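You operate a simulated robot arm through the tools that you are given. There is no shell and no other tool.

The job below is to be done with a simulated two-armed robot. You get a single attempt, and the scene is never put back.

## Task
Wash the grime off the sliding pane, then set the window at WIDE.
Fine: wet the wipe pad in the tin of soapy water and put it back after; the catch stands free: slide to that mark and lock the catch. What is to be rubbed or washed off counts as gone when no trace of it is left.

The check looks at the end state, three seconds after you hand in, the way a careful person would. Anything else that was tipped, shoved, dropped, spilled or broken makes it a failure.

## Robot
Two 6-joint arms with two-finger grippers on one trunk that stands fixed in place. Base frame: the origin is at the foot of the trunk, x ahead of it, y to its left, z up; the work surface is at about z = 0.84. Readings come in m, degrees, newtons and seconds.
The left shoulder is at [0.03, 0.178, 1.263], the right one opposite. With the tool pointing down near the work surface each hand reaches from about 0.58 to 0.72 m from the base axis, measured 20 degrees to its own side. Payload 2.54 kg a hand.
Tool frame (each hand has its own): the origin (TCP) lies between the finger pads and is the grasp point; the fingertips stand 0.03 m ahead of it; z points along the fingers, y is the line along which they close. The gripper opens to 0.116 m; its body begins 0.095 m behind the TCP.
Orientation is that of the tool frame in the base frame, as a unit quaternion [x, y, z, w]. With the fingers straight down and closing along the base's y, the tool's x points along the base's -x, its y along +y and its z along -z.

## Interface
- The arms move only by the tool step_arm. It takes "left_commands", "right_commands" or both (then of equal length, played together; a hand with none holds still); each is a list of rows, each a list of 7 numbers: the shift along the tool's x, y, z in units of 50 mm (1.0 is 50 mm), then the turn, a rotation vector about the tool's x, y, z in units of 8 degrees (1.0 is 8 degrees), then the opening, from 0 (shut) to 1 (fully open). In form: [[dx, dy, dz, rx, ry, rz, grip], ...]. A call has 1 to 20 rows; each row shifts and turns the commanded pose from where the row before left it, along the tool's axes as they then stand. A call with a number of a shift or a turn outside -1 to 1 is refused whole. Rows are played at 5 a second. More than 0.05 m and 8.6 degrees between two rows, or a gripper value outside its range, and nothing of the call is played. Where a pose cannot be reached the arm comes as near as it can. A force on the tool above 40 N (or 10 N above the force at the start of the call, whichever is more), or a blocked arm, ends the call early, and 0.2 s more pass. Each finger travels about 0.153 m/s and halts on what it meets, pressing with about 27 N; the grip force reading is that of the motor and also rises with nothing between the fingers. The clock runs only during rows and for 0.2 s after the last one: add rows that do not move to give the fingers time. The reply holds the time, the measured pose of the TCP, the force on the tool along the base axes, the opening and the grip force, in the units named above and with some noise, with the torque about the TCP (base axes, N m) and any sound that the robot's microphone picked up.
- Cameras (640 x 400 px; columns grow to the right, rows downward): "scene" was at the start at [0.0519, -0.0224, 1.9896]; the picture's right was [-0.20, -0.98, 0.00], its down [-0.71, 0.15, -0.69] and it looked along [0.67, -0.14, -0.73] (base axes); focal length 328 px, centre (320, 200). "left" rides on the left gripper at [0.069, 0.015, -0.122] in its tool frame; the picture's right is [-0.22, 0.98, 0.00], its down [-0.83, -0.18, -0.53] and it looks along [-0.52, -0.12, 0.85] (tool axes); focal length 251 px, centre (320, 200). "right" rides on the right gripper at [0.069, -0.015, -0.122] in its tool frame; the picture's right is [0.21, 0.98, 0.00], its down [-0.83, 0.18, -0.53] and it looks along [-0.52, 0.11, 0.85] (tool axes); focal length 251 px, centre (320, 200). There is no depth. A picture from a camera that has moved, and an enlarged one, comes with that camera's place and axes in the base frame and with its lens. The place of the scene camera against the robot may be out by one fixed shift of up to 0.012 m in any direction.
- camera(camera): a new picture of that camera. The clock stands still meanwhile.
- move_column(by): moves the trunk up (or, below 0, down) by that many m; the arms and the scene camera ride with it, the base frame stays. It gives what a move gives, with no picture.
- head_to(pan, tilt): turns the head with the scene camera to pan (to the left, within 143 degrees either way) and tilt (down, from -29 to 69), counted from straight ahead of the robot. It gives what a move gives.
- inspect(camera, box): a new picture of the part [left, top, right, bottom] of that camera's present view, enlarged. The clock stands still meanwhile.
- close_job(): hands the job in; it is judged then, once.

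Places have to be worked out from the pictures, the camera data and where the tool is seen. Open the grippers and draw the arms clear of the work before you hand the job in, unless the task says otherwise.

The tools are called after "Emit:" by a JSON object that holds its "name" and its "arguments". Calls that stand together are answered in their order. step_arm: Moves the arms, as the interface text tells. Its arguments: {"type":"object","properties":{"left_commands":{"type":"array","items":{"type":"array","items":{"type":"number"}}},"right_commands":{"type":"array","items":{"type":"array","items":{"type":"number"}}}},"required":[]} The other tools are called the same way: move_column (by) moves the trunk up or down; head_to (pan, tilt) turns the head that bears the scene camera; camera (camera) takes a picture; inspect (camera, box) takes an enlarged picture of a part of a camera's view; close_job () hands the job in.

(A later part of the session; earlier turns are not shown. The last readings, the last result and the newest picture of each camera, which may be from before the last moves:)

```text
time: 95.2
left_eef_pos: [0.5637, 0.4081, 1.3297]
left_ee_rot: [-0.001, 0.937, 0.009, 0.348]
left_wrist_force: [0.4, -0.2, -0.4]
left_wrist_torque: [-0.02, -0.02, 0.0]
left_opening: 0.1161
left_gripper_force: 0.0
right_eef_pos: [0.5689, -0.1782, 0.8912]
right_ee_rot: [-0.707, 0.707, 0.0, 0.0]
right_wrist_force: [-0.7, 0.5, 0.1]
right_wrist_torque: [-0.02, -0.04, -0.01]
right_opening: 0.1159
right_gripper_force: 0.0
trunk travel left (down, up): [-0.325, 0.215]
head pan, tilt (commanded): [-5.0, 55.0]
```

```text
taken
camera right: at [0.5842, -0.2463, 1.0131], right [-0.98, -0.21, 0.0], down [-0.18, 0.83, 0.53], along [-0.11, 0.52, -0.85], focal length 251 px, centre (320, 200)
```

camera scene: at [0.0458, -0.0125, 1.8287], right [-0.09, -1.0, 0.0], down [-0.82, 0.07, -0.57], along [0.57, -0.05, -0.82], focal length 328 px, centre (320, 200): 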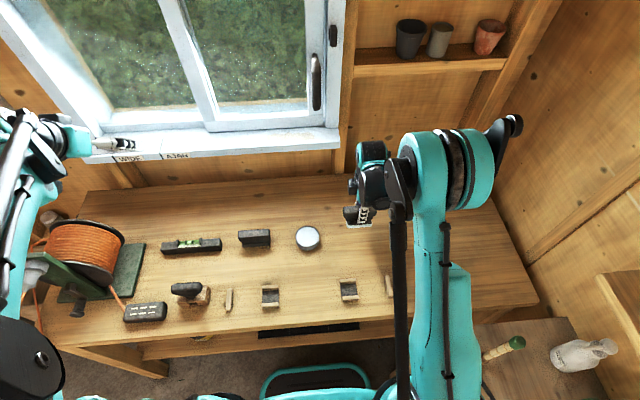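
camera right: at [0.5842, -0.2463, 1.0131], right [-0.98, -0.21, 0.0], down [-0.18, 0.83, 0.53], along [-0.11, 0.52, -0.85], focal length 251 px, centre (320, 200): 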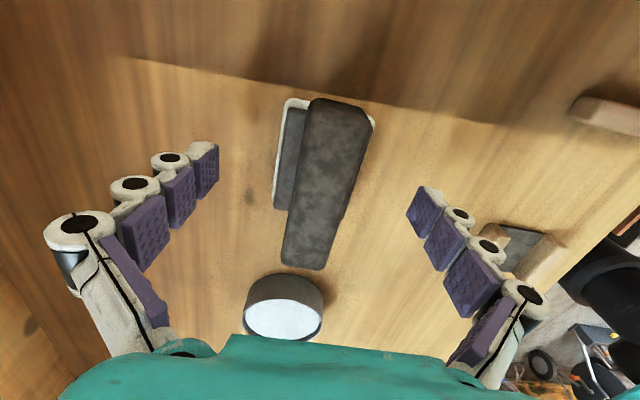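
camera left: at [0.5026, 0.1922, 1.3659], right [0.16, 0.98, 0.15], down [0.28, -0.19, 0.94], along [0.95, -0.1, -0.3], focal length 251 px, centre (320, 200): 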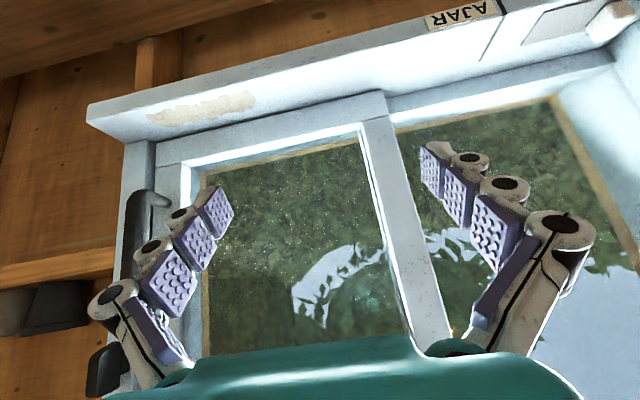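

The pad stands flat back in its place within a few mm. I raise the hand straight up and check.

Emit:
{"name": "step_arm", "arguments": {"right_commands": [[0, 0, -0.5, 0, 0, 0, 1], [0, 0, -0.9, 0, 0, 0, 1], [0, 0, -0.9, 0, 0, 0, 1], [0, 0, -0.9, 0, 0, 0, 1], [0, 0, -0.9, 0, 0, 0, 1], [0, 0, 0, 0, 0, 0, 1]]}}

Emit:
{"name": "camera", "arguments": {"camera": "right"}}

Emit:
{"name": "inspect", "arguments": {"camera": "scene", "box": [210, 180, 410, 310]}}

```text
time: 96.6
left_eef_pos: [0.5643, 0.4082, 1.3289]
left_ee_rot: [-0.002, 0.937, 0.009, 0.348]
left_wrist_force: [0.4, -1.1, 0.8]
left_wrist_torque: [-0.01, 0.03, -0.01]
left_opening: 0.1158
left_gripper_force: 0.1
right_eef_pos: [0.5696, -0.1774, 1.0958]
right_ee_rot: [-0.707, 0.707, 0.0, -0.001]
right_wrist_force: [-0.1, 0.4, -0.5]
right_wrist_torque: [0.0, -0.01, 0.02]
right_opening: 0.1161
right_gripper_force: 0.0
trunk travel left (down, up): [-0.325, 0.215]
head pan, tilt (commanded): [-5.0, 55.0]
```

```text
taken
camera right: at [0.585, -0.246, 1.218], right [-0.98, -0.21, 0.0], down [-0.18, 0.83, 0.53], along [-0.12, 0.52, -0.85], focal length 251 px, centre (320, 200)
```

right: 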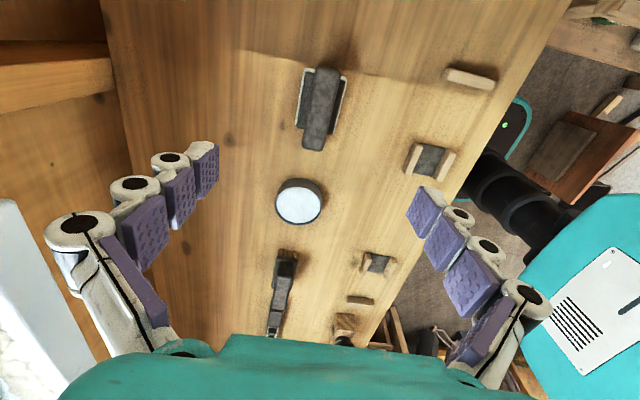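

```text
3.08 times, centred on (310, 245) of scene
camera zoom: at [0.0467, -0.0127, 1.8286], right [-0.09, -1.0, 0.0], down [-0.82, 0.07, -0.57], along [0.57, -0.05, -0.82], focal length 1008 px, centre (351, 62)
```

zoom: 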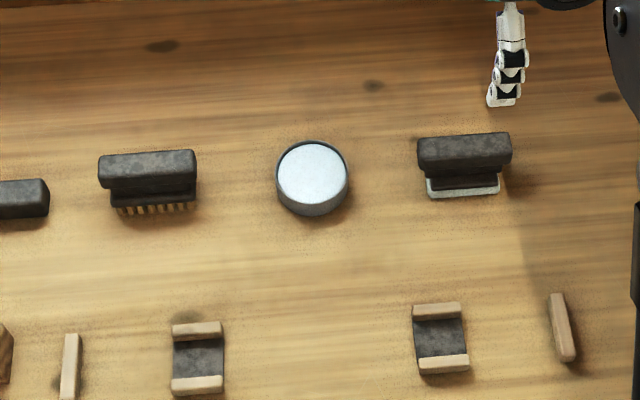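

The pad is back beside the tin exactly as before. Next is the sash: I triangulate its handle bar at about x 0.775, y -0.062, z 1.22–1.37. I turn the right hand back to the standard roll and raise it, while moving the left hand further left out of the way.

Emit:
{"name": "step_arm", "arguments": {"right_commands": [[0, 0, 0, 0, 0, 0.9375, 1], [0, 0, 0, 0, 0, 0.9375, 1], [0, 0, 0, 0, 0, 0.9375, 1], [0, 0, 0, 0, 0, 0.9375, 1], [0, 0, 0, 0, 0, 0.9375, 1], [0, 0, 0, 0, 0, 0.9375, 1], [0, 0, 0, 0, 0, 0.9375, 1], [0, 0, 0, 0, 0, 0.9375, 1], [0, 0, 0, 0, 0, 0.9375, 1], [0, 0, 0, 0, 0, 0.9375, 1], [0, 0, 0, 0, 0, 0.9375, 1], [0, 0, 0, 0, 0, 0.9375, 1], [0.04, 0.4, -0.8, 0, 0, 0, 1], [0.04, 0.4, -0.8, 0, 0, 0, 1], [0.04, 0.4, -0.8, 0, 0, 0, 1], [0.04, 0.4, -0.8, 0, 0, 0, 1], [0.04, 0.4, -0.8, 0, 0, 0, 1], [0, 0, 0, 0, 0, 0, 1]]}}

Emit:
{"name": "step_arm", "arguments": {"right_commands": [[0, 0, 0, 0, -0.9375, 0, 1], [0, 0, 0, 0, -0.9375, 0, 1], [0, 0, 0, 0, -0.9375, 0, 1], [0, 0, 0, 0, -0.9375, 0, 1], [0, 0, 0, 0, -0.9375, 0, 1], [0, 0, 0, 0, -0.9375, 0, 1], [0, 0, 0, 0, -0.9375, 0, 1], [0, 0, 0, 0, -0.9375, 0, 1], [0, 0, 0, 0, -0.9375, 0, 1], [0, 0, 0, 0, -0.9375, 0, 1], [0, 0, 0, 0, -0.9375, 0, 1], [0, 0, 0, 0, -0.9375, 0, 1], [0, 0, 0, 0, 0, 0, 1]], "left_commands": [[0, 0.5, 0, 0, 0, 0, 1], [0, 0.5, 0, 0, 0, 0, 1], [0, 0.5, 0, 0, 0, 0, 1], [0, 0, 0, 0, 0, 0, 1], [0, 0, 0, 0, 0, 0, 1], [0, 0, 0, 0, 0, 0, 1], [0, 0, 0, 0, 0, 0, 1], [0, 0, 0, 0, 0, 0, 1], [0, 0, 0, 0, 0, 0, 1], [0, 0, 0, 0, 0, 0, 1], [0, 0, 0, 0, 0, 0, 1], [0, 0, 0, 0, 0, 0, 1], [0, 0, 0, 0, 0, 0, 1]]}}

Emit:
{"name": "camera", "arguments": {"camera": "right"}}

Emit:
{"name": "camera", "arguments": {"camera": "left"}}

Emit:
{"name": "head_to", "arguments": {"pan": 8, "tilt": 35}}

Emit:
{"name": "camera", "arguments": {"camera": "scene"}}

```text
time: 100.4
left_eef_pos: [0.5642, 0.4067, 1.3296]
left_ee_rot: [-0.001, 0.937, 0.009, 0.348]
left_wrist_force: [0.4, 0.2, 1.0]
left_wrist_torque: [0.02, 0.01, -0.01]
left_opening: 0.1162
left_gripper_force: 0.0
right_eef_pos: [0.5613, -0.0784, 1.2971]
right_ee_rot: [0.0, 1.0, 0.0, 0.0]
right_wrist_force: [0.1, 0.2, 0.3]
right_wrist_torque: [0.01, 0.0, -0.01]
right_opening: 0.1165
right_gripper_force: 0.1
trunk travel left (down, up): [-0.325, 0.215]
head pan, tilt (commanded): [-5.0, 55.0]
```

```text
time: 103.2
left_eef_pos: [0.5612, 0.4832, 1.3313]
left_ee_rot: [0.0, 0.937, 0.008, 0.349]
left_wrist_force: [0.0, 0.1, -0.1]
left_wrist_torque: [0.03, 0.0, 0.01]
left_opening: 0.116
left_gripper_force: 0.1
right_eef_pos: [0.5575, -0.0786, 1.2962]
right_ee_rot: [-0.001, 0.706, 0.001, 0.708]
right_wrist_force: [-0.7, 0.1, 1.0]
right_wrist_torque: [-0.02, 0.01, 0.04]
right_opening: 0.1161
right_gripper_force: 0.1
trunk travel left (down, up): [-0.325, 0.215]
head pan, tilt (commanded): [-5.0, 55.0]
```

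```text
taken
camera right: at [0.4359, -0.0927, 1.2272], right [0.0, 0.98, -0.21], down [-0.54, 0.18, 0.83], along [0.84, 0.12, 0.52], focal length 251 px, centre (320, 200)
```

right: 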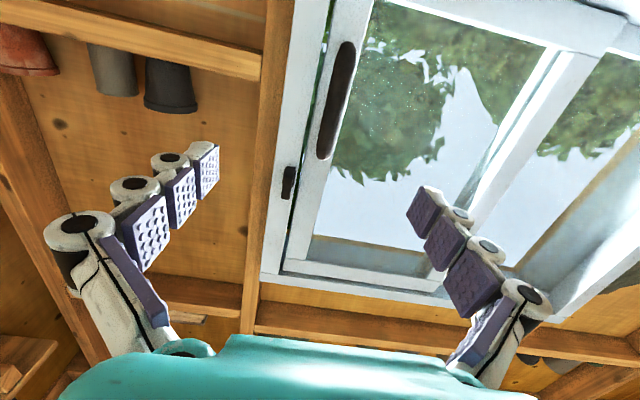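

```text
taken
camera left: at [0.4279, 0.4962, 1.3774], right [0.16, 0.98, 0.16], down [0.28, -0.19, 0.94], along [0.95, -0.1, -0.3], focal length 251 px, centre (320, 200)
```

left: 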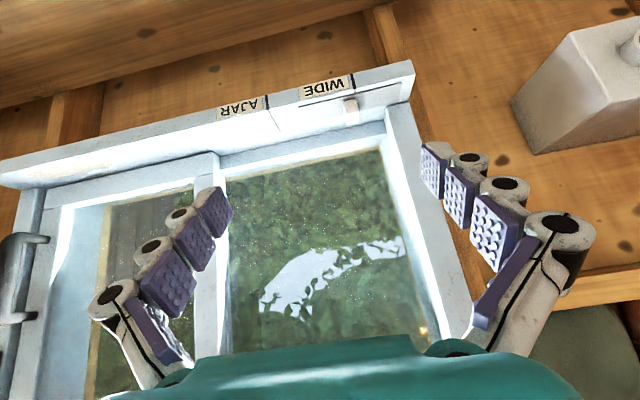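

```text
time: 104.1
left_eef_pos: [0.5611, 0.4823, 1.3312]
left_ee_rot: [0.0, 0.937, 0.007, 0.349]
left_wrist_force: [1.3, -0.5, -0.5]
left_wrist_torque: [0.01, -0.01, 0.03]
left_opening: 0.1161
left_gripper_force: 0.0
right_eef_pos: [0.5587, -0.077, 1.2963]
right_ee_rot: [0.001, 0.707, 0.0, 0.707]
right_wrist_force: [0.2, 0.1, 1.1]
right_wrist_torque: [0.01, 0.0, 0.01]
right_opening: 0.1158
right_gripper_force: 0.0
trunk travel left (down, up): [-0.325, 0.215]
head pan, tilt (commanded): [8.0, 35.0]
```

```text
taken
camera scene: at [0.061, 0.0061, 1.8568], right [0.14, -0.99, 0.0], down [-0.57, -0.08, -0.82], along [0.81, 0.11, -0.57], focal length 328 px, centre (320, 200)
```

scene: 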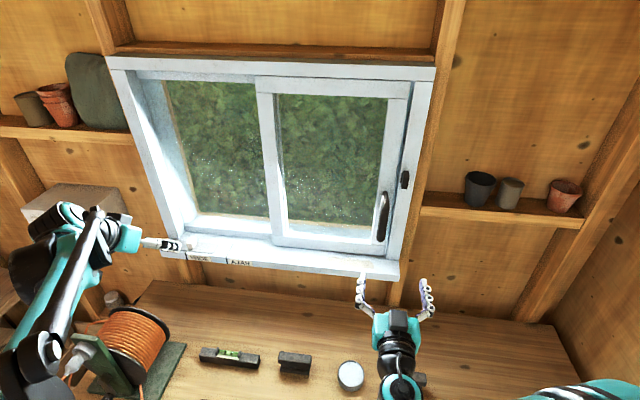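

The right hand faces the window at handle height; the D-handle is at y ≈ -0.061. I move forward with the fingers at about 70 mm opening and check alignment.

Emit:
{"name": "step_arm", "arguments": {"right_commands": [[0.03, 0.11, 0.85, 0, 0, 0, 0.6], [0.03, 0.11, 0.85, 0, 0, 0, 0.6], [0.03, 0.1, 0.85, 0, 0, 0, 0.6], [0, 0, 0, 0, 0, 0, 0.6]]}}

Emit:
{"name": "camera", "arguments": {"camera": "right"}}

Emit:
{"name": "inspect", "arguments": {"camera": "scene", "box": [330, 150, 450, 280]}}

Emit:
{"name": "inspect", "arguments": {"camera": "left", "box": [0, 180, 160, 370]}}

```text
time: 105.1
left_eef_pos: [0.562, 0.4828, 1.331]
left_ee_rot: [0.0, 0.937, 0.007, 0.35]
left_wrist_force: [0.1, 0.9, -0.6]
left_wrist_torque: [0.01, -0.05, 0.01]
left_opening: 0.1161
left_gripper_force: 0.0
right_eef_pos: [0.6848, -0.062, 1.292]
right_ee_rot: [0.001, 0.707, -0.001, 0.707]
right_wrist_force: [0.1, 0.3, 0.3]
right_wrist_torque: [0.01, 0.01, -0.02]
right_opening: 0.0696
right_gripper_force: 0.1
trunk travel left (down, up): [-0.325, 0.215]
head pan, tilt (commanded): [8.0, 35.0]
```

```text
taken
camera right: at [0.5637, -0.0775, 1.2228], right [0.0, 0.98, -0.21], down [-0.53, 0.18, 0.83], along [0.85, 0.11, 0.52], focal length 251 px, centre (320, 200)
```

right: 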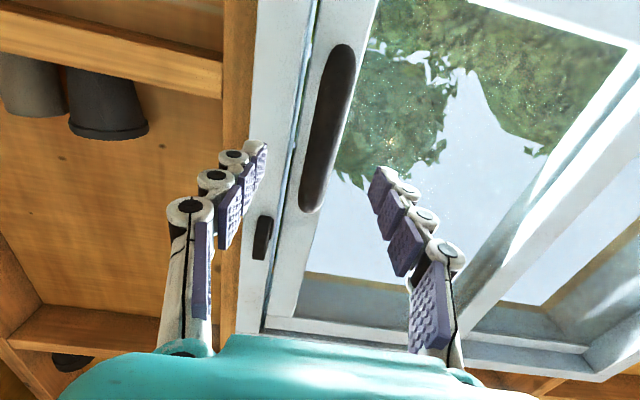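

```text
3.08 times, centred on (390, 215) of scene
camera zoom: at [0.0595, 0.006, 1.857], right [0.14, -0.99, 0.0], down [-0.57, -0.08, -0.82], along [0.81, 0.11, -0.57], focal length 1008 px, centre (105, 154)
```

zoom: 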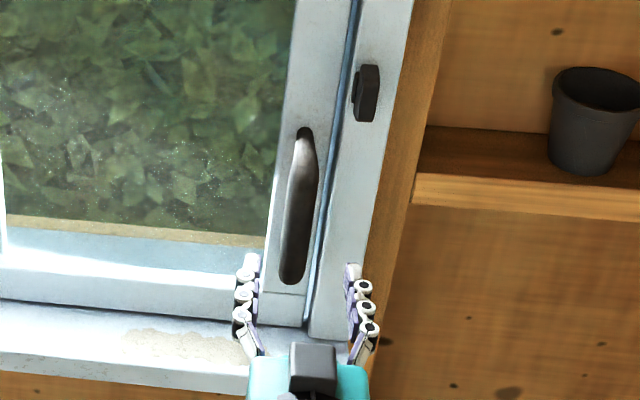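

```text
2.11 times, centred on (80, 275) of left
camera zoom: at [0.4279, 0.4963, 1.3773], right [0.16, 0.98, 0.15], down [0.28, -0.19, 0.94], along [0.95, -0.1, -0.3], focal length 529 px, centre (825, 42)
```

zoom: 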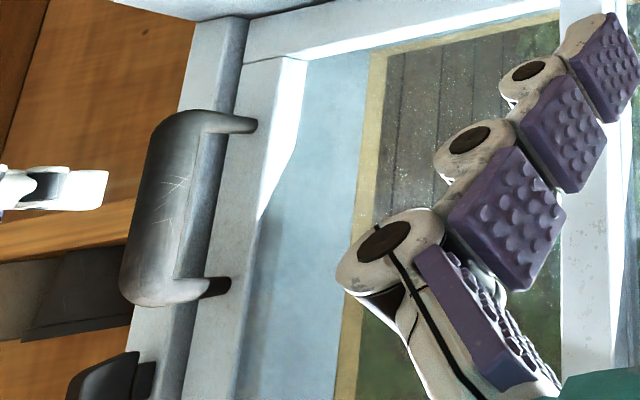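

The handle is centred between the fingertips. I advance 60 mm watching the force.

Emit:
{"name": "step_arm", "arguments": {"right_commands": [[0, 0.04, 0.4, 0, 0, 0, 0.6], [0, 0, 0.4, 0, 0, 0, 0.6], [0, 0, 0.4, 0, 0, 0, 0.6], [0, 0, 0, 0, 0, 0, 0.6]]}}

Emit:
{"name": "camera", "arguments": {"camera": "right"}}

Emit:
{"name": "inspect", "arguments": {"camera": "left", "box": [0, 180, 160, 370]}}

Emit:
{"name": "inspect", "arguments": {"camera": "scene", "box": [330, 150, 450, 280]}}

```text
time: 106.1
left_eef_pos: [0.5626, 0.4825, 1.3301]
left_ee_rot: [-0.001, 0.937, 0.008, 0.349]
left_wrist_force: [0.5, -0.3, -0.1]
left_wrist_torque: [0.01, 0.0, -0.04]
left_opening: 0.1161
left_gripper_force: 0.1
right_eef_pos: [0.7459, -0.0611, 1.2919]
right_ee_rot: [0.0, 0.707, 0.0, 0.707]
right_wrist_force: [0.2, 1.8, 0.2]
right_wrist_torque: [0.01, 0.0, 0.0]
right_opening: 0.0696
right_gripper_force: 0.1
trunk travel left (down, up): [-0.325, 0.215]
head pan, tilt (commanded): [8.0, 35.0]
```

```text
taken
camera right: at [0.6238, -0.0754, 1.2231], right [0.0, 0.98, -0.21], down [-0.53, 0.18, 0.83], along [0.85, 0.11, 0.52], focal length 251 px, centre (320, 200)
```

right: 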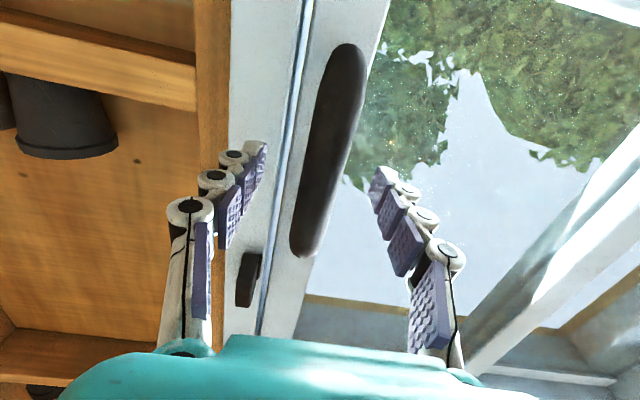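

```text
2.11 times, centred on (80, 275) of left
camera zoom: at [0.4283, 0.4964, 1.3771], right [0.16, 0.98, 0.15], down [0.28, -0.19, 0.94], along [0.95, -0.1, -0.3], focal length 529 px, centre (825, 42)
```

zoom: 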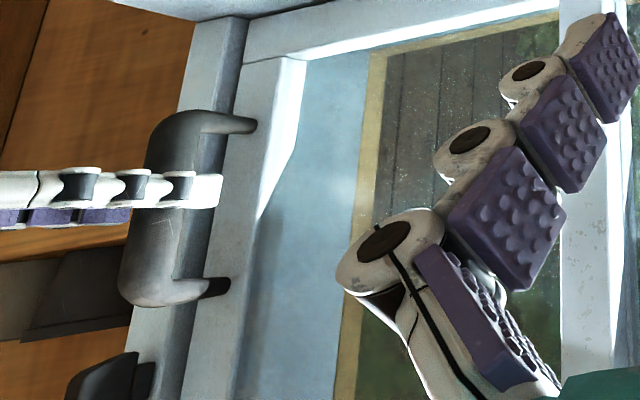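

```text
3.08 times, centred on (390, 215) of scene
camera zoom: at [0.0601, 0.0061, 1.8569], right [0.14, -0.99, 0.0], down [-0.57, -0.08, -0.82], along [0.81, 0.11, -0.57], focal length 1008 px, centre (105, 154)
```

zoom: 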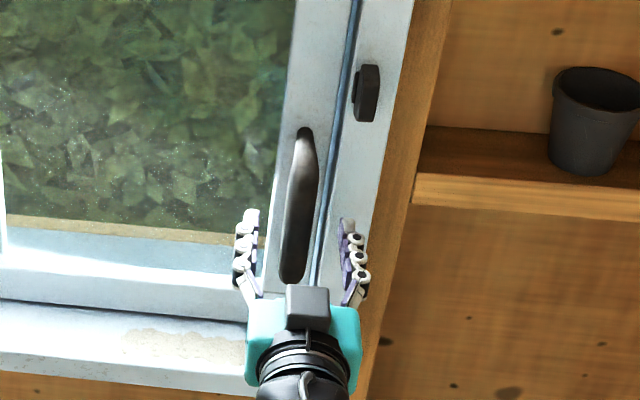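

The fingers straddle the handle bar. I go 8 mm deeper and close gently on it.

Emit:
{"name": "step_arm", "arguments": {"right_commands": [[0, 0, 0.16, 0, 0, 0, 0.6], [0, 0, 0, 0, 0, 0, 0.4], [0, 0, 0, 0, 0, 0, 0.2], [0, 0, 0, 0, 0, 0, 0], [0, 0, 0, 0, 0, 0, 0]]}}

Emit:
{"name": "camera", "arguments": {"camera": "right"}}

Emit:
{"name": "inspect", "arguments": {"camera": "left", "box": [0, 30, 420, 330]}}

```text
time: 107.3
left_eef_pos: [0.5618, 0.4828, 1.3294]
left_ee_rot: [-0.001, 0.937, 0.009, 0.348]
left_wrist_force: [-0.4, 0.2, 0.0]
left_wrist_torque: [-0.01, 0.0, 0.01]
left_opening: 0.1159
left_gripper_force: 0.1
right_eef_pos: [0.7536, -0.0609, 1.2918]
right_ee_rot: [0.0, 0.707, 0.0, 0.707]
right_wrist_force: [-0.8, 1.7, 1.6]
right_wrist_torque: [0.02, -0.04, 0.05]
right_opening: 0.0254
right_gripper_force: 44.6
trunk travel left (down, up): [-0.325, 0.215]
head pan, tilt (commanded): [8.0, 35.0]
```

```text
taken
camera right: at [0.6321, -0.0747, 1.2227], right [0.0, 0.98, -0.21], down [-0.53, 0.18, 0.83], along [0.85, 0.11, 0.52], focal length 251 px, centre (320, 200)
```

right: 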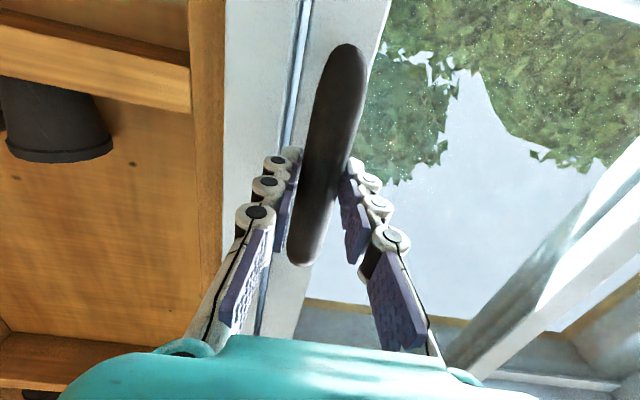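

```text
1.33 times, centred on (210, 180) of left
camera zoom: at [0.4286, 0.4967, 1.3769], right [0.16, 0.98, 0.15], down [0.28, -0.19, 0.94], along [0.95, -0.1, -0.3], focal length 335 px, centre (467, 227)
```

zoom: 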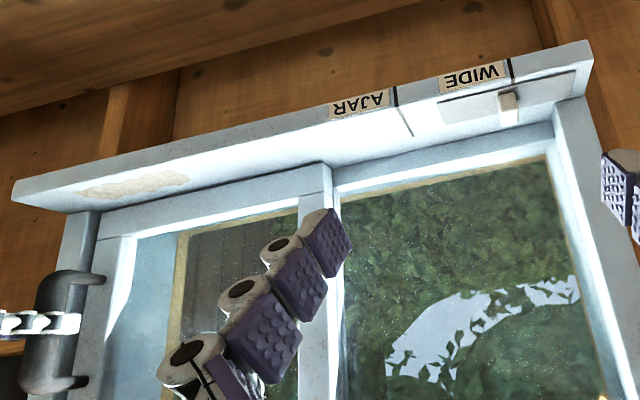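

The handle is firmly gripped (25 mm wide). Before sliding I enlarge the left-hand view of the marks and the sash's leading edge to work out the travel.

Emit:
{"name": "inspect", "arguments": {"camera": "left", "box": [200, 60, 420, 200]}}

Emit:
{"name": "inspect", "arguments": {"camera": "left", "box": [320, 60, 420, 130]}}

```text
2.86 times, centred on (310, 130) of left
camera zoom: at [0.4286, 0.4967, 1.3769], right [0.16, 0.98, 0.15], down [0.28, -0.19, 0.94], along [0.95, -0.1, -0.3], focal length 718 px, centre (349, 400)
```

zoom: 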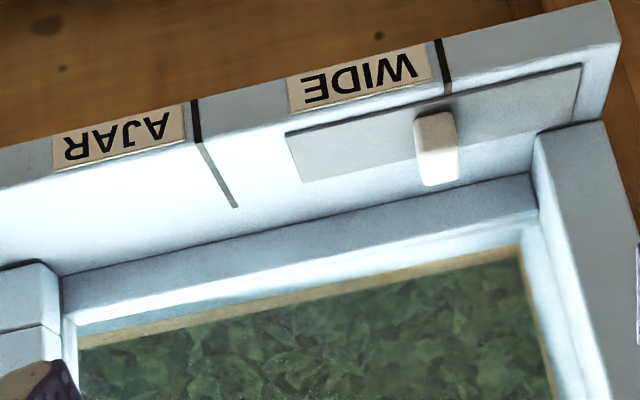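

```text
5.71 times, centred on (370, 95) of left
camera zoom: at [0.4286, 0.4967, 1.3769], right [0.16, 0.98, 0.15], down [0.28, -0.19, 0.94], along [0.95, -0.1, -0.3], focal length 1437 px, centre (34, 800)
```

zoom: 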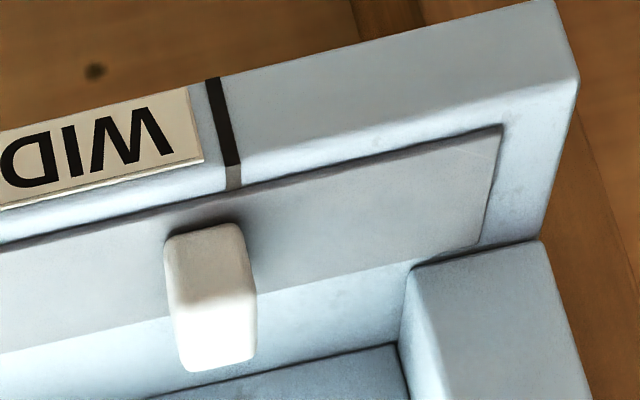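

Marks come out at about y 0.541 (WIDE) and 0.403 (AJAR); the sash's leading edge is near y 0.27, so roughly 0.27 m of travel is needed. I start sliding gently by 30 mm and watch the force.

Emit:
{"name": "step_arm", "arguments": {"right_commands": [[0, 0.1, 0, 0, 0, 0, 0], [0, 0.2, 0, 0, 0, 0, 0], [0, 0.3, 0, 0, 0, 0, 0], [0, 0, 0, 0, 0, 0, 0]]}}

Emit:
{"name": "inspect", "arguments": {"camera": "left", "box": [0, 60, 420, 330]}}

```text
time: 108.3
left_eef_pos: [0.5615, 0.4811, 1.3306]
left_ee_rot: [-0.001, 0.937, 0.008, 0.349]
left_wrist_force: [0.0, -0.9, 0.1]
left_wrist_torque: [-0.02, -0.04, -0.04]
left_opening: 0.1162
left_gripper_force: 0.1
right_eef_pos: [0.7533, -0.0308, 1.2911]
right_ee_rot: [-0.001, 0.707, 0.001, 0.707]
right_wrist_force: [6.8, -3.5, 10.6]
right_wrist_torque: [0.01, -0.15, -0.08]
right_opening: 0.0254
right_gripper_force: 45.3
trunk travel left (down, up): [-0.325, 0.215]
head pan, tilt (commanded): [8.0, 35.0]
```

```text
1.48 times, centred on (210, 195) of left
camera zoom: at [0.429, 0.4959, 1.3772], right [0.16, 0.98, 0.16], down [0.28, -0.19, 0.94], along [0.95, -0.1, -0.3], focal length 372 px, centre (483, 207)
```

zoom: 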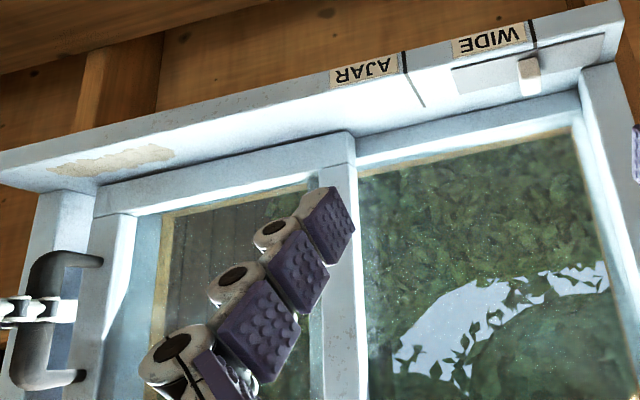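

The sash glides with the hand at low force. I continue 0.19 m further.

Emit:
{"name": "step_arm", "arguments": {"right_commands": [[0, 0.38, 0, 0, 0, 0, 0], [0, 0.38, 0, 0, 0, 0, 0], [0, 0.38, 0, 0, 0, 0, 0], [0, 0.38, 0, 0, 0, 0, 0], [0, 0.38, 0, 0, 0, 0, 0], [0, 0.38, 0, 0, 0, 0, 0], [0, 0.38, 0, 0, 0, 0, 0], [0, 0.38, 0, 0, 0, 0, 0], [0, 0.38, 0, 0, 0, 0, 0], [0, 0.38, 0, 0, 0, 0, 0], [0, 0, 0, 0, 0, 0, 0]]}}

Emit:
{"name": "camera", "arguments": {"camera": "left"}}

Emit:
{"name": "camera", "arguments": {"camera": "scene"}}

```text
time: 110.7
left_eef_pos: [0.5629, 0.4823, 1.3302]
left_ee_rot: [-0.001, 0.937, 0.008, 0.348]
left_wrist_force: [-0.1, 0.0, -0.1]
left_wrist_torque: [-0.01, 0.01, 0.01]
left_opening: 0.1159
left_gripper_force: 0.1
right_eef_pos: [0.7538, 0.1613, 1.2903]
right_ee_rot: [-0.001, 0.707, 0.002, 0.707]
right_wrist_force: [-1.3, -0.8, -1.3]
right_wrist_torque: [0.01, 0.12, -0.07]
right_opening: 0.0256
right_gripper_force: 45.2
trunk travel left (down, up): [-0.325, 0.215]
head pan, tilt (commanded): [8.0, 35.0]
```

```text
taken
camera left: at [0.4288, 0.4964, 1.3769], right [0.16, 0.98, 0.15], down [0.28, -0.19, 0.94], along [0.95, -0.1, -0.3], focal length 251 px, centre (320, 200)
```

left: 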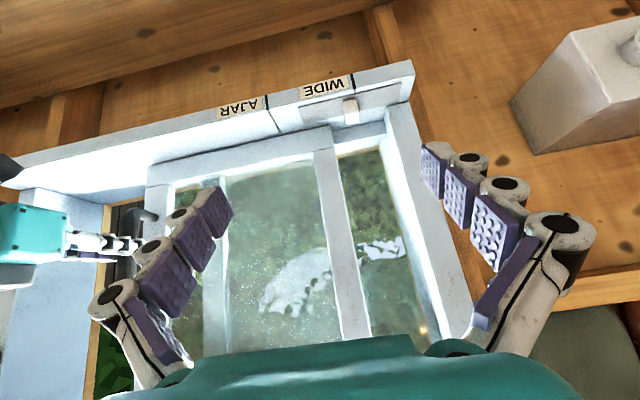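

```text
taken
camera scene: at [0.061, 0.0059, 1.8569], right [0.14, -0.99, 0.0], down [-0.57, -0.08, -0.82], along [0.81, 0.11, -0.57], focal length 328 px, centre (320, 200)
```

scene: 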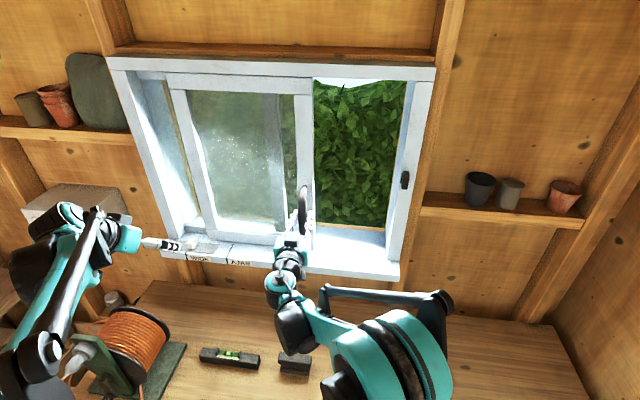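

The sash now stands over the fixed pane, whose doubled glass looks hazier. I enlarge to see whether anything remains on the sliding pane, and where the leading edge is against WIDE.

Emit:
{"name": "inspect", "arguments": {"camera": "scene", "box": [150, 60, 330, 270]}}

Emit:
{"name": "inspect", "arguments": {"camera": "left", "box": [260, 60, 420, 180]}}

Emit:
{"name": "inspect", "arguments": {"camera": "left", "box": [150, 130, 400, 360]}}

```text
1.90 times, centred on (240, 165) of scene
camera zoom: at [0.061, 0.0059, 1.8569], right [0.14, -0.99, 0.0], down [-0.57, -0.08, -0.82], along [0.81, 0.11, -0.57], focal length 624 px, centre (472, 267)
```

zoom: 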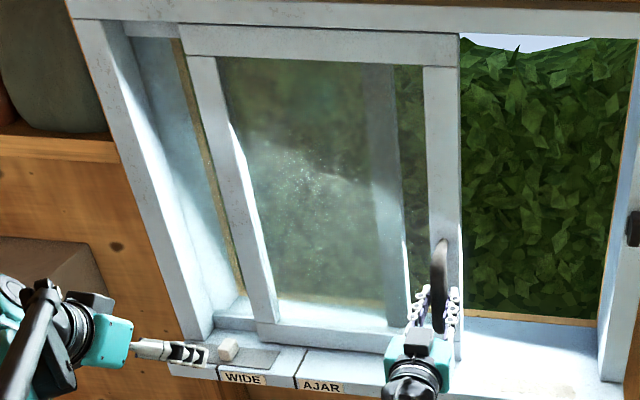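

```text
3.33 times, centred on (340, 120) of left
camera zoom: at [0.4288, 0.4964, 1.3769], right [0.16, 0.98, 0.15], down [0.28, -0.19, 0.94], along [0.95, -0.1, -0.3], focal length 838 px, centre (253, 467)
```

zoom: 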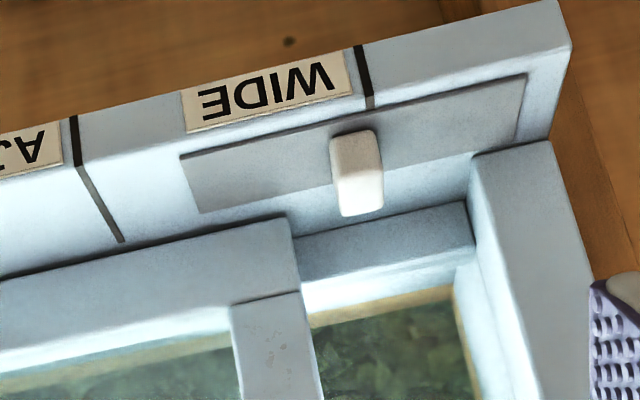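

```text
1.74 times, centred on (275, 245) of left
camera zoom: at [0.4288, 0.4964, 1.3769], right [0.16, 0.98, 0.15], down [0.28, -0.19, 0.94], along [0.95, -0.1, -0.3], focal length 437 px, centre (398, 122)
```

zoom: 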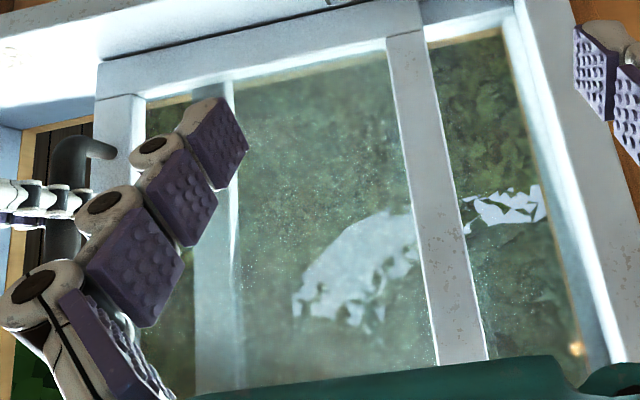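

No tan or blotch remains; only the uniform sheen of two panes. From the left view the sash's leading edge is at y ≈ 0.4955 and the WIDE line at y ≈ 0.541, so about 45 mm remain. I slide 40 mm and re-measure.

Emit:
{"name": "step_arm", "arguments": {"right_commands": [[0, 0.2, 0, 0, 0, 0, 0], [0, 0.2, 0, 0, 0, 0, 0], [0, 0.2, 0, 0, 0, 0, 0], [0, 0.2, 0, 0, 0, 0, 0], [0, 0, 0, 0, 0, 0, 0]]}}

Emit:
{"name": "inspect", "arguments": {"camera": "left", "box": [290, 60, 420, 160]}}

Emit:
{"name": "inspect", "arguments": {"camera": "scene", "box": [150, 200, 290, 280]}}

```text
time: 111.9
left_eef_pos: [0.5625, 0.4837, 1.3312]
left_ee_rot: [-0.001, 0.937, 0.007, 0.349]
left_wrist_force: [-0.5, -0.7, 0.5]
left_wrist_torque: [-0.02, -0.02, -0.01]
left_opening: 0.1158
left_gripper_force: 0.0
right_eef_pos: [0.7532, 0.2008, 1.2932]
right_ee_rot: [0.0, 0.707, 0.0, 0.707]
right_wrist_force: [-9.7, -1.5, -12.2]
right_wrist_torque: [0.05, 0.29, -0.07]
right_opening: 0.0257
right_gripper_force: 45.1
trunk travel left (down, up): [-0.325, 0.215]
head pan, tilt (commanded): [8.0, 35.0]
```

```text
4.00 times, centred on (355, 110) of left
camera zoom: at [0.4285, 0.4966, 1.3769], right [0.16, 0.98, 0.15], down [0.28, -0.19, 0.94], along [0.95, -0.1, -0.3], focal length 1006 px, centre (180, 560)
```

zoom: 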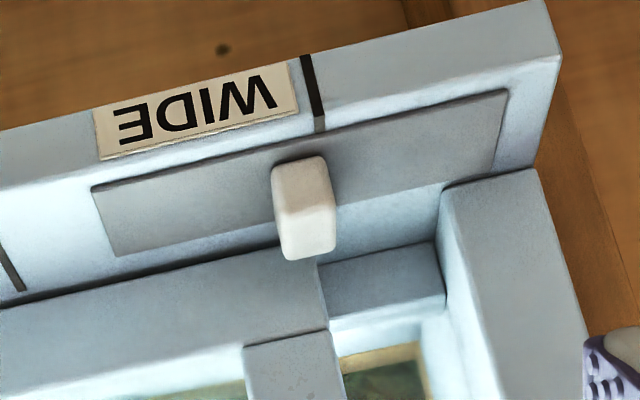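

```text
4.57 times, centred on (220, 240) of scene
camera zoom: at [0.0605, 0.0062, 1.8568], right [0.14, -0.99, 0.0], down [-0.57, -0.08, -0.82], along [0.81, 0.11, -0.57], focal length 1498 px, centre (777, 17)
```

zoom: 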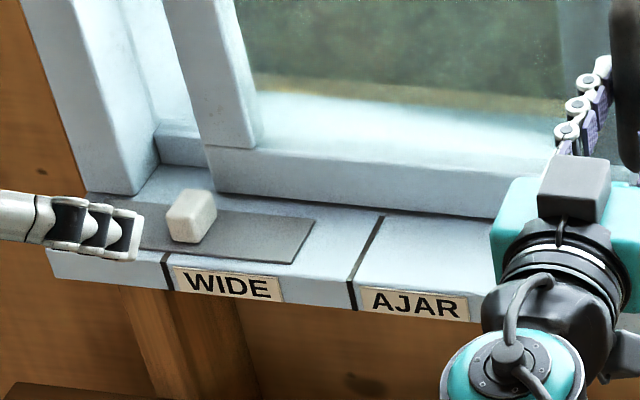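

The leading edge measures y ≈ 0.535 against the WIDE line at about 0.541. I slide 6 mm more and look again.

Emit:
{"name": "step_arm", "arguments": {"right_commands": [[0, 0.06, 0, 0, 0, 0, 0], [0, 0.06, 0, 0, 0, 0, 0], [0, 0, 0, 0, 0, 0, 0]]}}

Emit:
{"name": "inspect", "arguments": {"camera": "left", "box": [310, 70, 400, 150]}}

Emit:
{"name": "inspect", "arguments": {"camera": "scene", "box": [170, 210, 250, 270]}}

```text
time: 112.7
left_eef_pos: [0.5628, 0.4823, 1.3317]
left_ee_rot: [-0.001, 0.937, 0.008, 0.349]
left_wrist_force: [-0.1, 0.2, 0.7]
left_wrist_torque: [-0.01, 0.02, -0.01]
left_opening: 0.1162
left_gripper_force: 0.0
right_eef_pos: [0.7545, 0.206, 1.2915]
right_ee_rot: [0.0, 0.707, 0.0, 0.707]
right_wrist_force: [-11.6, -2.9, -14.4]
right_wrist_torque: [-0.01, 0.22, -0.05]
right_opening: 0.0255
right_gripper_force: 44.6
trunk travel left (down, up): [-0.325, 0.215]
head pan, tilt (commanded): [8.0, 35.0]
```

```text
5.00 times, centred on (355, 110) of left
camera zoom: at [0.4284, 0.4963, 1.377], right [0.16, 0.98, 0.15], down [0.28, -0.19, 0.94], along [0.95, -0.1, -0.3], focal length 1257 px, centre (145, 650)
```

zoom: 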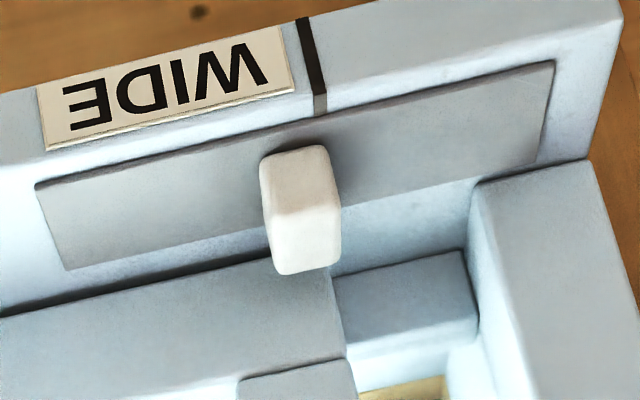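

```text
6.67 times, centred on (210, 240) of scene
camera zoom: at [0.0603, 0.0059, 1.8569], right [0.14, -0.99, 0.0], down [-0.57, -0.08, -0.82], along [0.81, 0.11, -0.57], focal length 2184 px, centre (1053, -67)
```

zoom: 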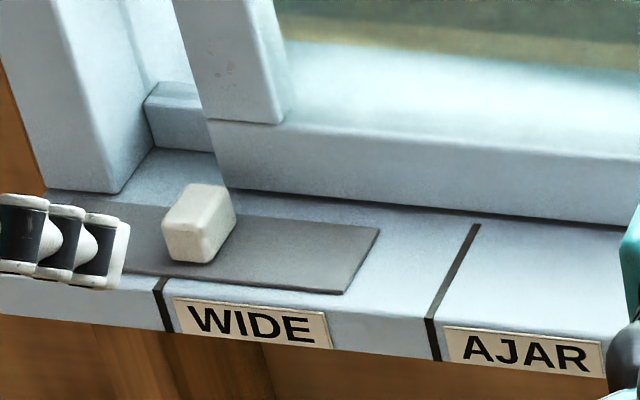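

By the left view the leading edge (y ≈ 0.539) now meets the WIDE line (≈ 0.540). Before releasing, I bring the left camera nearer to see what the white block on the plate really is.

Emit:
{"name": "step_arm", "arguments": {"left_commands": [[-0.08, 0.22, 0.9, 0, 0, 0, 1], [-0.08, 0.22, 0.9, 0, 0, 0, 1], [-0.08, 0.22, 0.8, 0, 0, 0, 1], [0, 0, 0, 0, 0, 0, 1]]}}

Emit:
{"name": "camera", "arguments": {"camera": "left"}}

Emit:
{"name": "inspect", "arguments": {"camera": "left", "box": [250, 40, 450, 180]}}

```text
time: 113.7
left_eef_pos: [0.6568, 0.5182, 1.2397]
left_ee_rot: [0.0, 0.937, 0.008, 0.349]
left_wrist_force: [-0.5, -0.8, 0.9]
left_wrist_torque: [0.0, -0.02, -0.02]
left_opening: 0.116
left_gripper_force: 0.0
right_eef_pos: [0.7542, 0.2076, 1.2917]
right_ee_rot: [-0.001, 0.707, 0.0, 0.707]
right_wrist_force: [-10.4, 0.6, -11.8]
right_wrist_torque: [0.04, 0.17, -0.01]
right_opening: 0.0255
right_gripper_force: 44.9
trunk travel left (down, up): [-0.325, 0.215]
head pan, tilt (commanded): [8.0, 35.0]
```

```text
taken
camera left: at [0.5234, 0.5318, 1.2861], right [0.16, 0.98, 0.15], down [0.28, -0.19, 0.94], along [0.95, -0.1, -0.3], focal length 251 px, centre (320, 200)
```

left: 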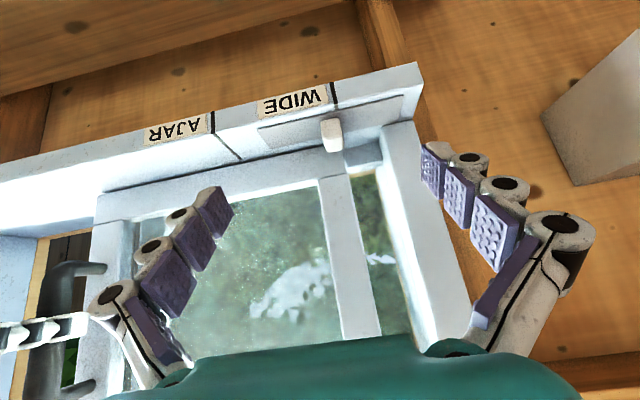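

```text
2.86 times, centred on (350, 110) of left
camera zoom: at [0.5234, 0.5318, 1.2861], right [0.16, 0.98, 0.15], down [0.28, -0.19, 0.94], along [0.95, -0.1, -0.3], focal length 718 px, centre (234, 457)
```

zoom: 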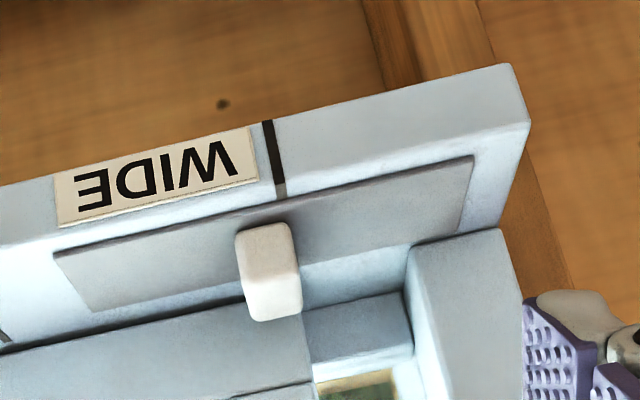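

Emit:
{"name": "inspect", "arguments": {"camera": "left", "box": [305, 90, 375, 160]}}

Emit:
{"name": "inspect", "arguments": {"camera": "left", "box": [0, 220, 110, 400]}}

Emit:
{"name": "inspect", "arguments": {"camera": "scene", "box": [370, 140, 440, 260]}}

```text
5.71 times, centred on (340, 125) of left
camera zoom: at [0.5234, 0.5318, 1.2861], right [0.16, 0.98, 0.15], down [0.28, -0.19, 0.94], along [0.95, -0.1, -0.3], focal length 1437 px, centre (206, 629)
```

zoom: 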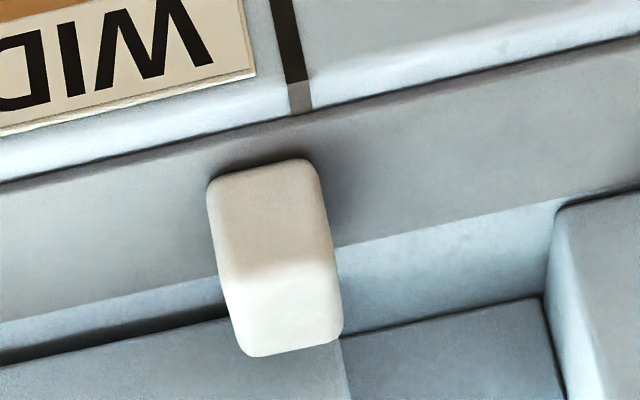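

```text
2.22 times, centred on (55, 310) of left
camera zoom: at [0.5234, 0.5318, 1.2861], right [0.16, 0.98, 0.15], down [0.28, -0.19, 0.94], along [0.95, -0.1, -0.3], focal length 559 px, centre (909, -44)
```

zoom: 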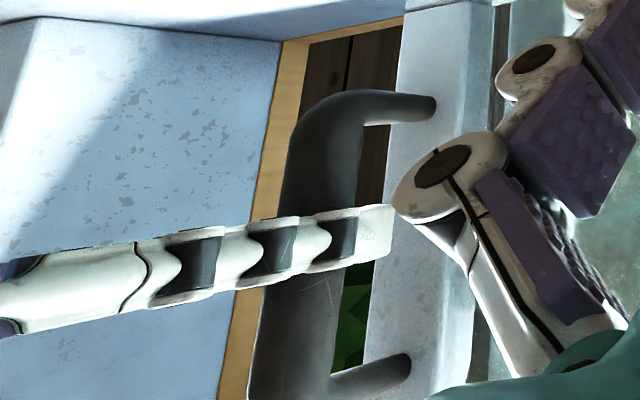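

```text
3.33 times, centred on (405, 200) of scene
camera zoom: at [0.0603, 0.0068, 1.8569], right [0.14, -0.99, 0.0], down [-0.57, -0.08, -0.82], along [0.81, 0.11, -0.57], focal length 1092 px, centre (37, 200)
```

zoom: 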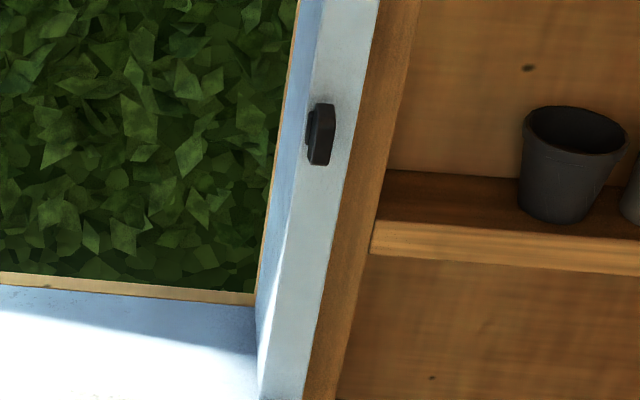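

The white block merely rests on its plate, with no slot or fixing to be seen, whereas the jamb piece is a bar on a pivot stem — a turn-catch standing upright (free). I release the handle, back off, and go look at the turn-catch closely.

Emit:
{"name": "step_arm", "arguments": {"right_commands": [[0, 0, 0, 0, 0, 0, 0.3], [0, 0, 0, 0, 0, 0, 0.5], [0, 0, 0, 0, 0, 0, 0.6], [0, 0, -0.3, 0, 0, 0, 0.6], [0, 0, -0.8, 0, 0, 0, 0.6], [0, 0, -0.8, 0, 0, 0, 0.6], [0, 0, 0, 0, 0, 0, 0.6]]}}

Emit:
{"name": "camera", "arguments": {"camera": "left"}}

Emit:
{"name": "camera", "arguments": {"camera": "scene"}}

```text
time: 115.3
left_eef_pos: [0.6578, 0.5169, 1.2399]
left_ee_rot: [-0.001, 0.937, 0.009, 0.348]
left_wrist_force: [1.7, -0.1, -0.3]
left_wrist_torque: [0.0, 0.03, 0.01]
left_opening: 0.116
left_gripper_force: 0.0
right_eef_pos: [0.6612, 0.2058, 1.2919]
right_ee_rot: [-0.001, 0.707, 0.001, 0.708]
right_wrist_force: [-0.6, 0.1, 0.4]
right_wrist_torque: [0.03, 0.0, 0.02]
right_opening: 0.0695
right_gripper_force: 0.0
trunk travel left (down, up): [-0.325, 0.215]
head pan, tilt (commanded): [8.0, 35.0]
```

```text
taken
camera left: at [0.5246, 0.5313, 1.286], right [0.16, 0.98, 0.15], down [0.28, -0.19, 0.94], along [0.95, -0.1, -0.3], focal length 251 px, centre (320, 200)
```

left: 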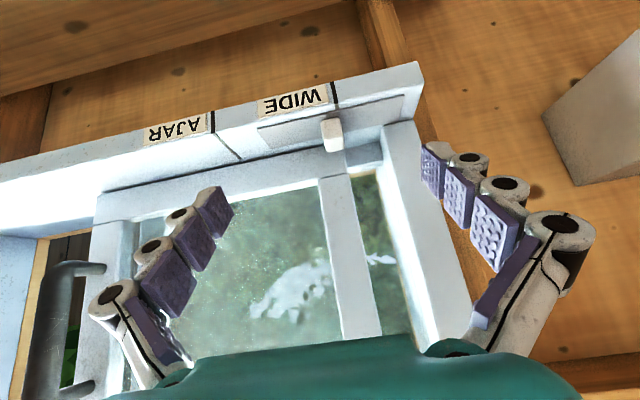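

```text
taken
camera scene: at [0.0622, 0.0063, 1.8568], right [0.14, -0.99, 0.0], down [-0.57, -0.08, -0.82], along [0.81, 0.11, -0.57], focal length 328 px, centre (320, 200)
```

scene: 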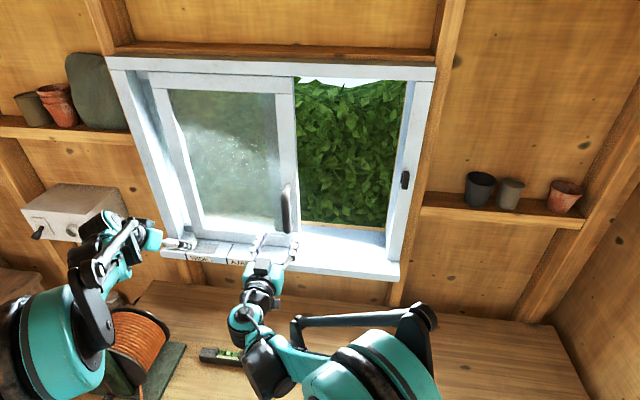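

The sash stayed put on release. I check the pane again in this position for any leftover grime, then move to the turn-catch.

Emit:
{"name": "inspect", "arguments": {"camera": "scene", "box": [150, 70, 310, 250]}}

Emit:
{"name": "inspect", "arguments": {"camera": "left", "box": [280, 70, 400, 170]}}

Emit:
{"name": "step_arm", "arguments": {"right_commands": [[-0.5, -0.7, 0, 0, 0, 0, 0.6], [-0.5, -0.8, 0, 0, 0, 0, 0.6], [-0.5, -0.8, 0, 0, 0, 0, 0.6], [-0.4, -0.8, 0, 0, 0, 0, 0.6], [-0.3, -0.8, 0, 0, 0, 0, 0.6], [-0.2, -0.8, 0, 0, 0, 0, 0.6], [-0.2, -0.8, 0, 0, 0, 0, 0.6], [0, -0.7, 0, 0, 0, 0, 0.6], [0, 0, 0, 0, 0, 0, 0.6]]}}

Emit:
{"name": "camera", "arguments": {"camera": "right"}}

```text
2.22 times, centred on (230, 160) of scene
camera zoom: at [0.0622, 0.0063, 1.8568], right [0.14, -0.99, 0.0], down [-0.57, -0.08, -0.82], along [0.81, 0.11, -0.57], focal length 728 px, centre (520, 289)
```

zoom: 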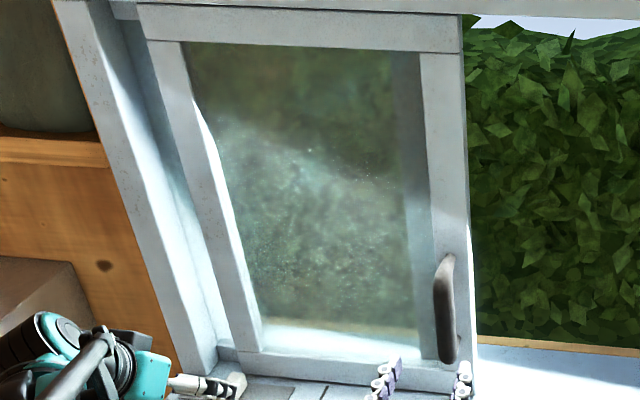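

```text
4.00 times, centred on (340, 120) of left
camera zoom: at [0.5246, 0.5313, 1.286], right [0.16, 0.98, 0.15], down [0.28, -0.19, 0.94], along [0.95, -0.1, -0.3], focal length 1006 px, centre (240, 520)
```

zoom: 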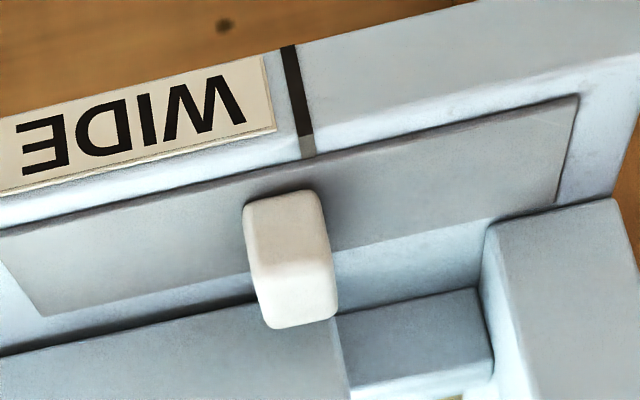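

```text
time: 117.3
left_eef_pos: [0.6564, 0.5192, 1.24]
left_ee_rot: [-0.001, 0.937, 0.008, 0.348]
left_wrist_force: [-0.4, 0.0, -0.6]
left_wrist_torque: [0.01, -0.01, -0.04]
left_opening: 0.1159
left_gripper_force: 0.1
right_eef_pos: [0.6594, -0.1033, 1.4217]
right_ee_rot: [-0.001, 0.707, 0.0, 0.707]
right_wrist_force: [0.6, -0.4, 0.0]
right_wrist_torque: [0.0, 0.0, 0.0]
right_opening: 0.0696
right_gripper_force: 0.1
trunk travel left (down, up): [-0.325, 0.215]
head pan, tilt (commanded): [8.0, 35.0]
```

```text
taken
camera right: at [0.537, -0.1186, 1.3524], right [0.0, 0.98, -0.21], down [-0.53, 0.18, 0.83], along [0.85, 0.12, 0.52], focal length 251 px, centre (320, 200)
```

right: 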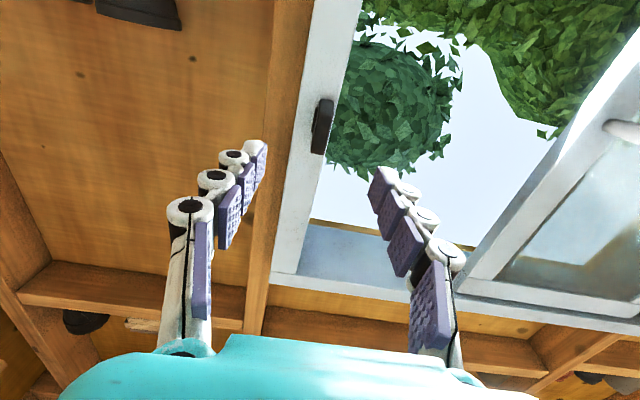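

The hand is lined up with the turn-catch (bar centre ≈ (0.785, -0.103, 1.420)). I enlarge it before closing in.

Emit:
{"name": "inspect", "arguments": {"camera": "right", "box": [270, 70, 370, 190]}}

Emit:
{"name": "inspect", "arguments": {"camera": "scene", "box": [360, 140, 450, 230]}}

```text
3.33 times, centred on (320, 130) of right
camera zoom: at [0.537, -0.1186, 1.3524], right [0.0, 0.98, -0.21], down [-0.53, 0.18, 0.83], along [0.85, 0.12, 0.52], focal length 838 px, centre (320, 433)
```

zoom: 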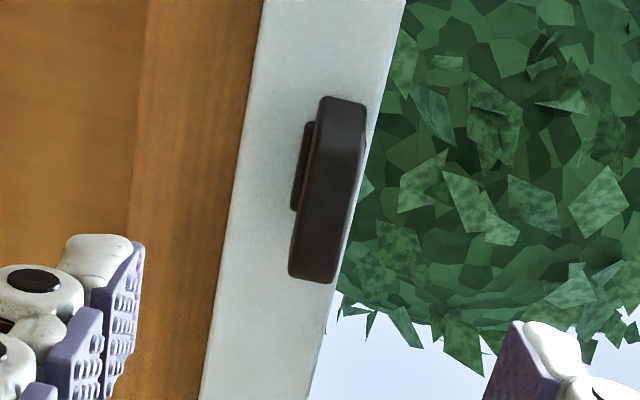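

```text
4.44 times, centred on (405, 185) of scene
camera zoom: at [0.061, 0.007, 1.8569], right [0.14, -0.99, 0.0], down [-0.57, -0.08, -0.82], along [0.81, 0.11, -0.57], focal length 1456 px, centre (-58, 267)
```

zoom: 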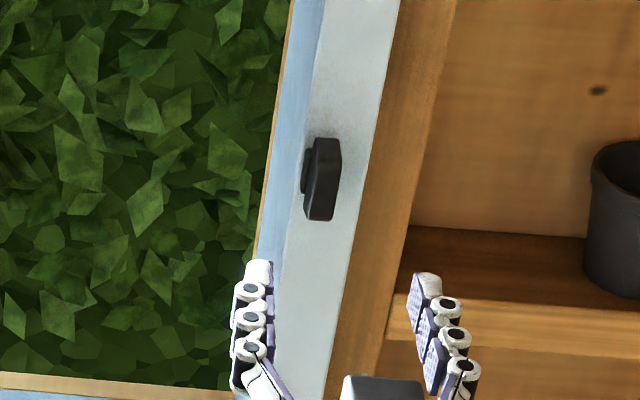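

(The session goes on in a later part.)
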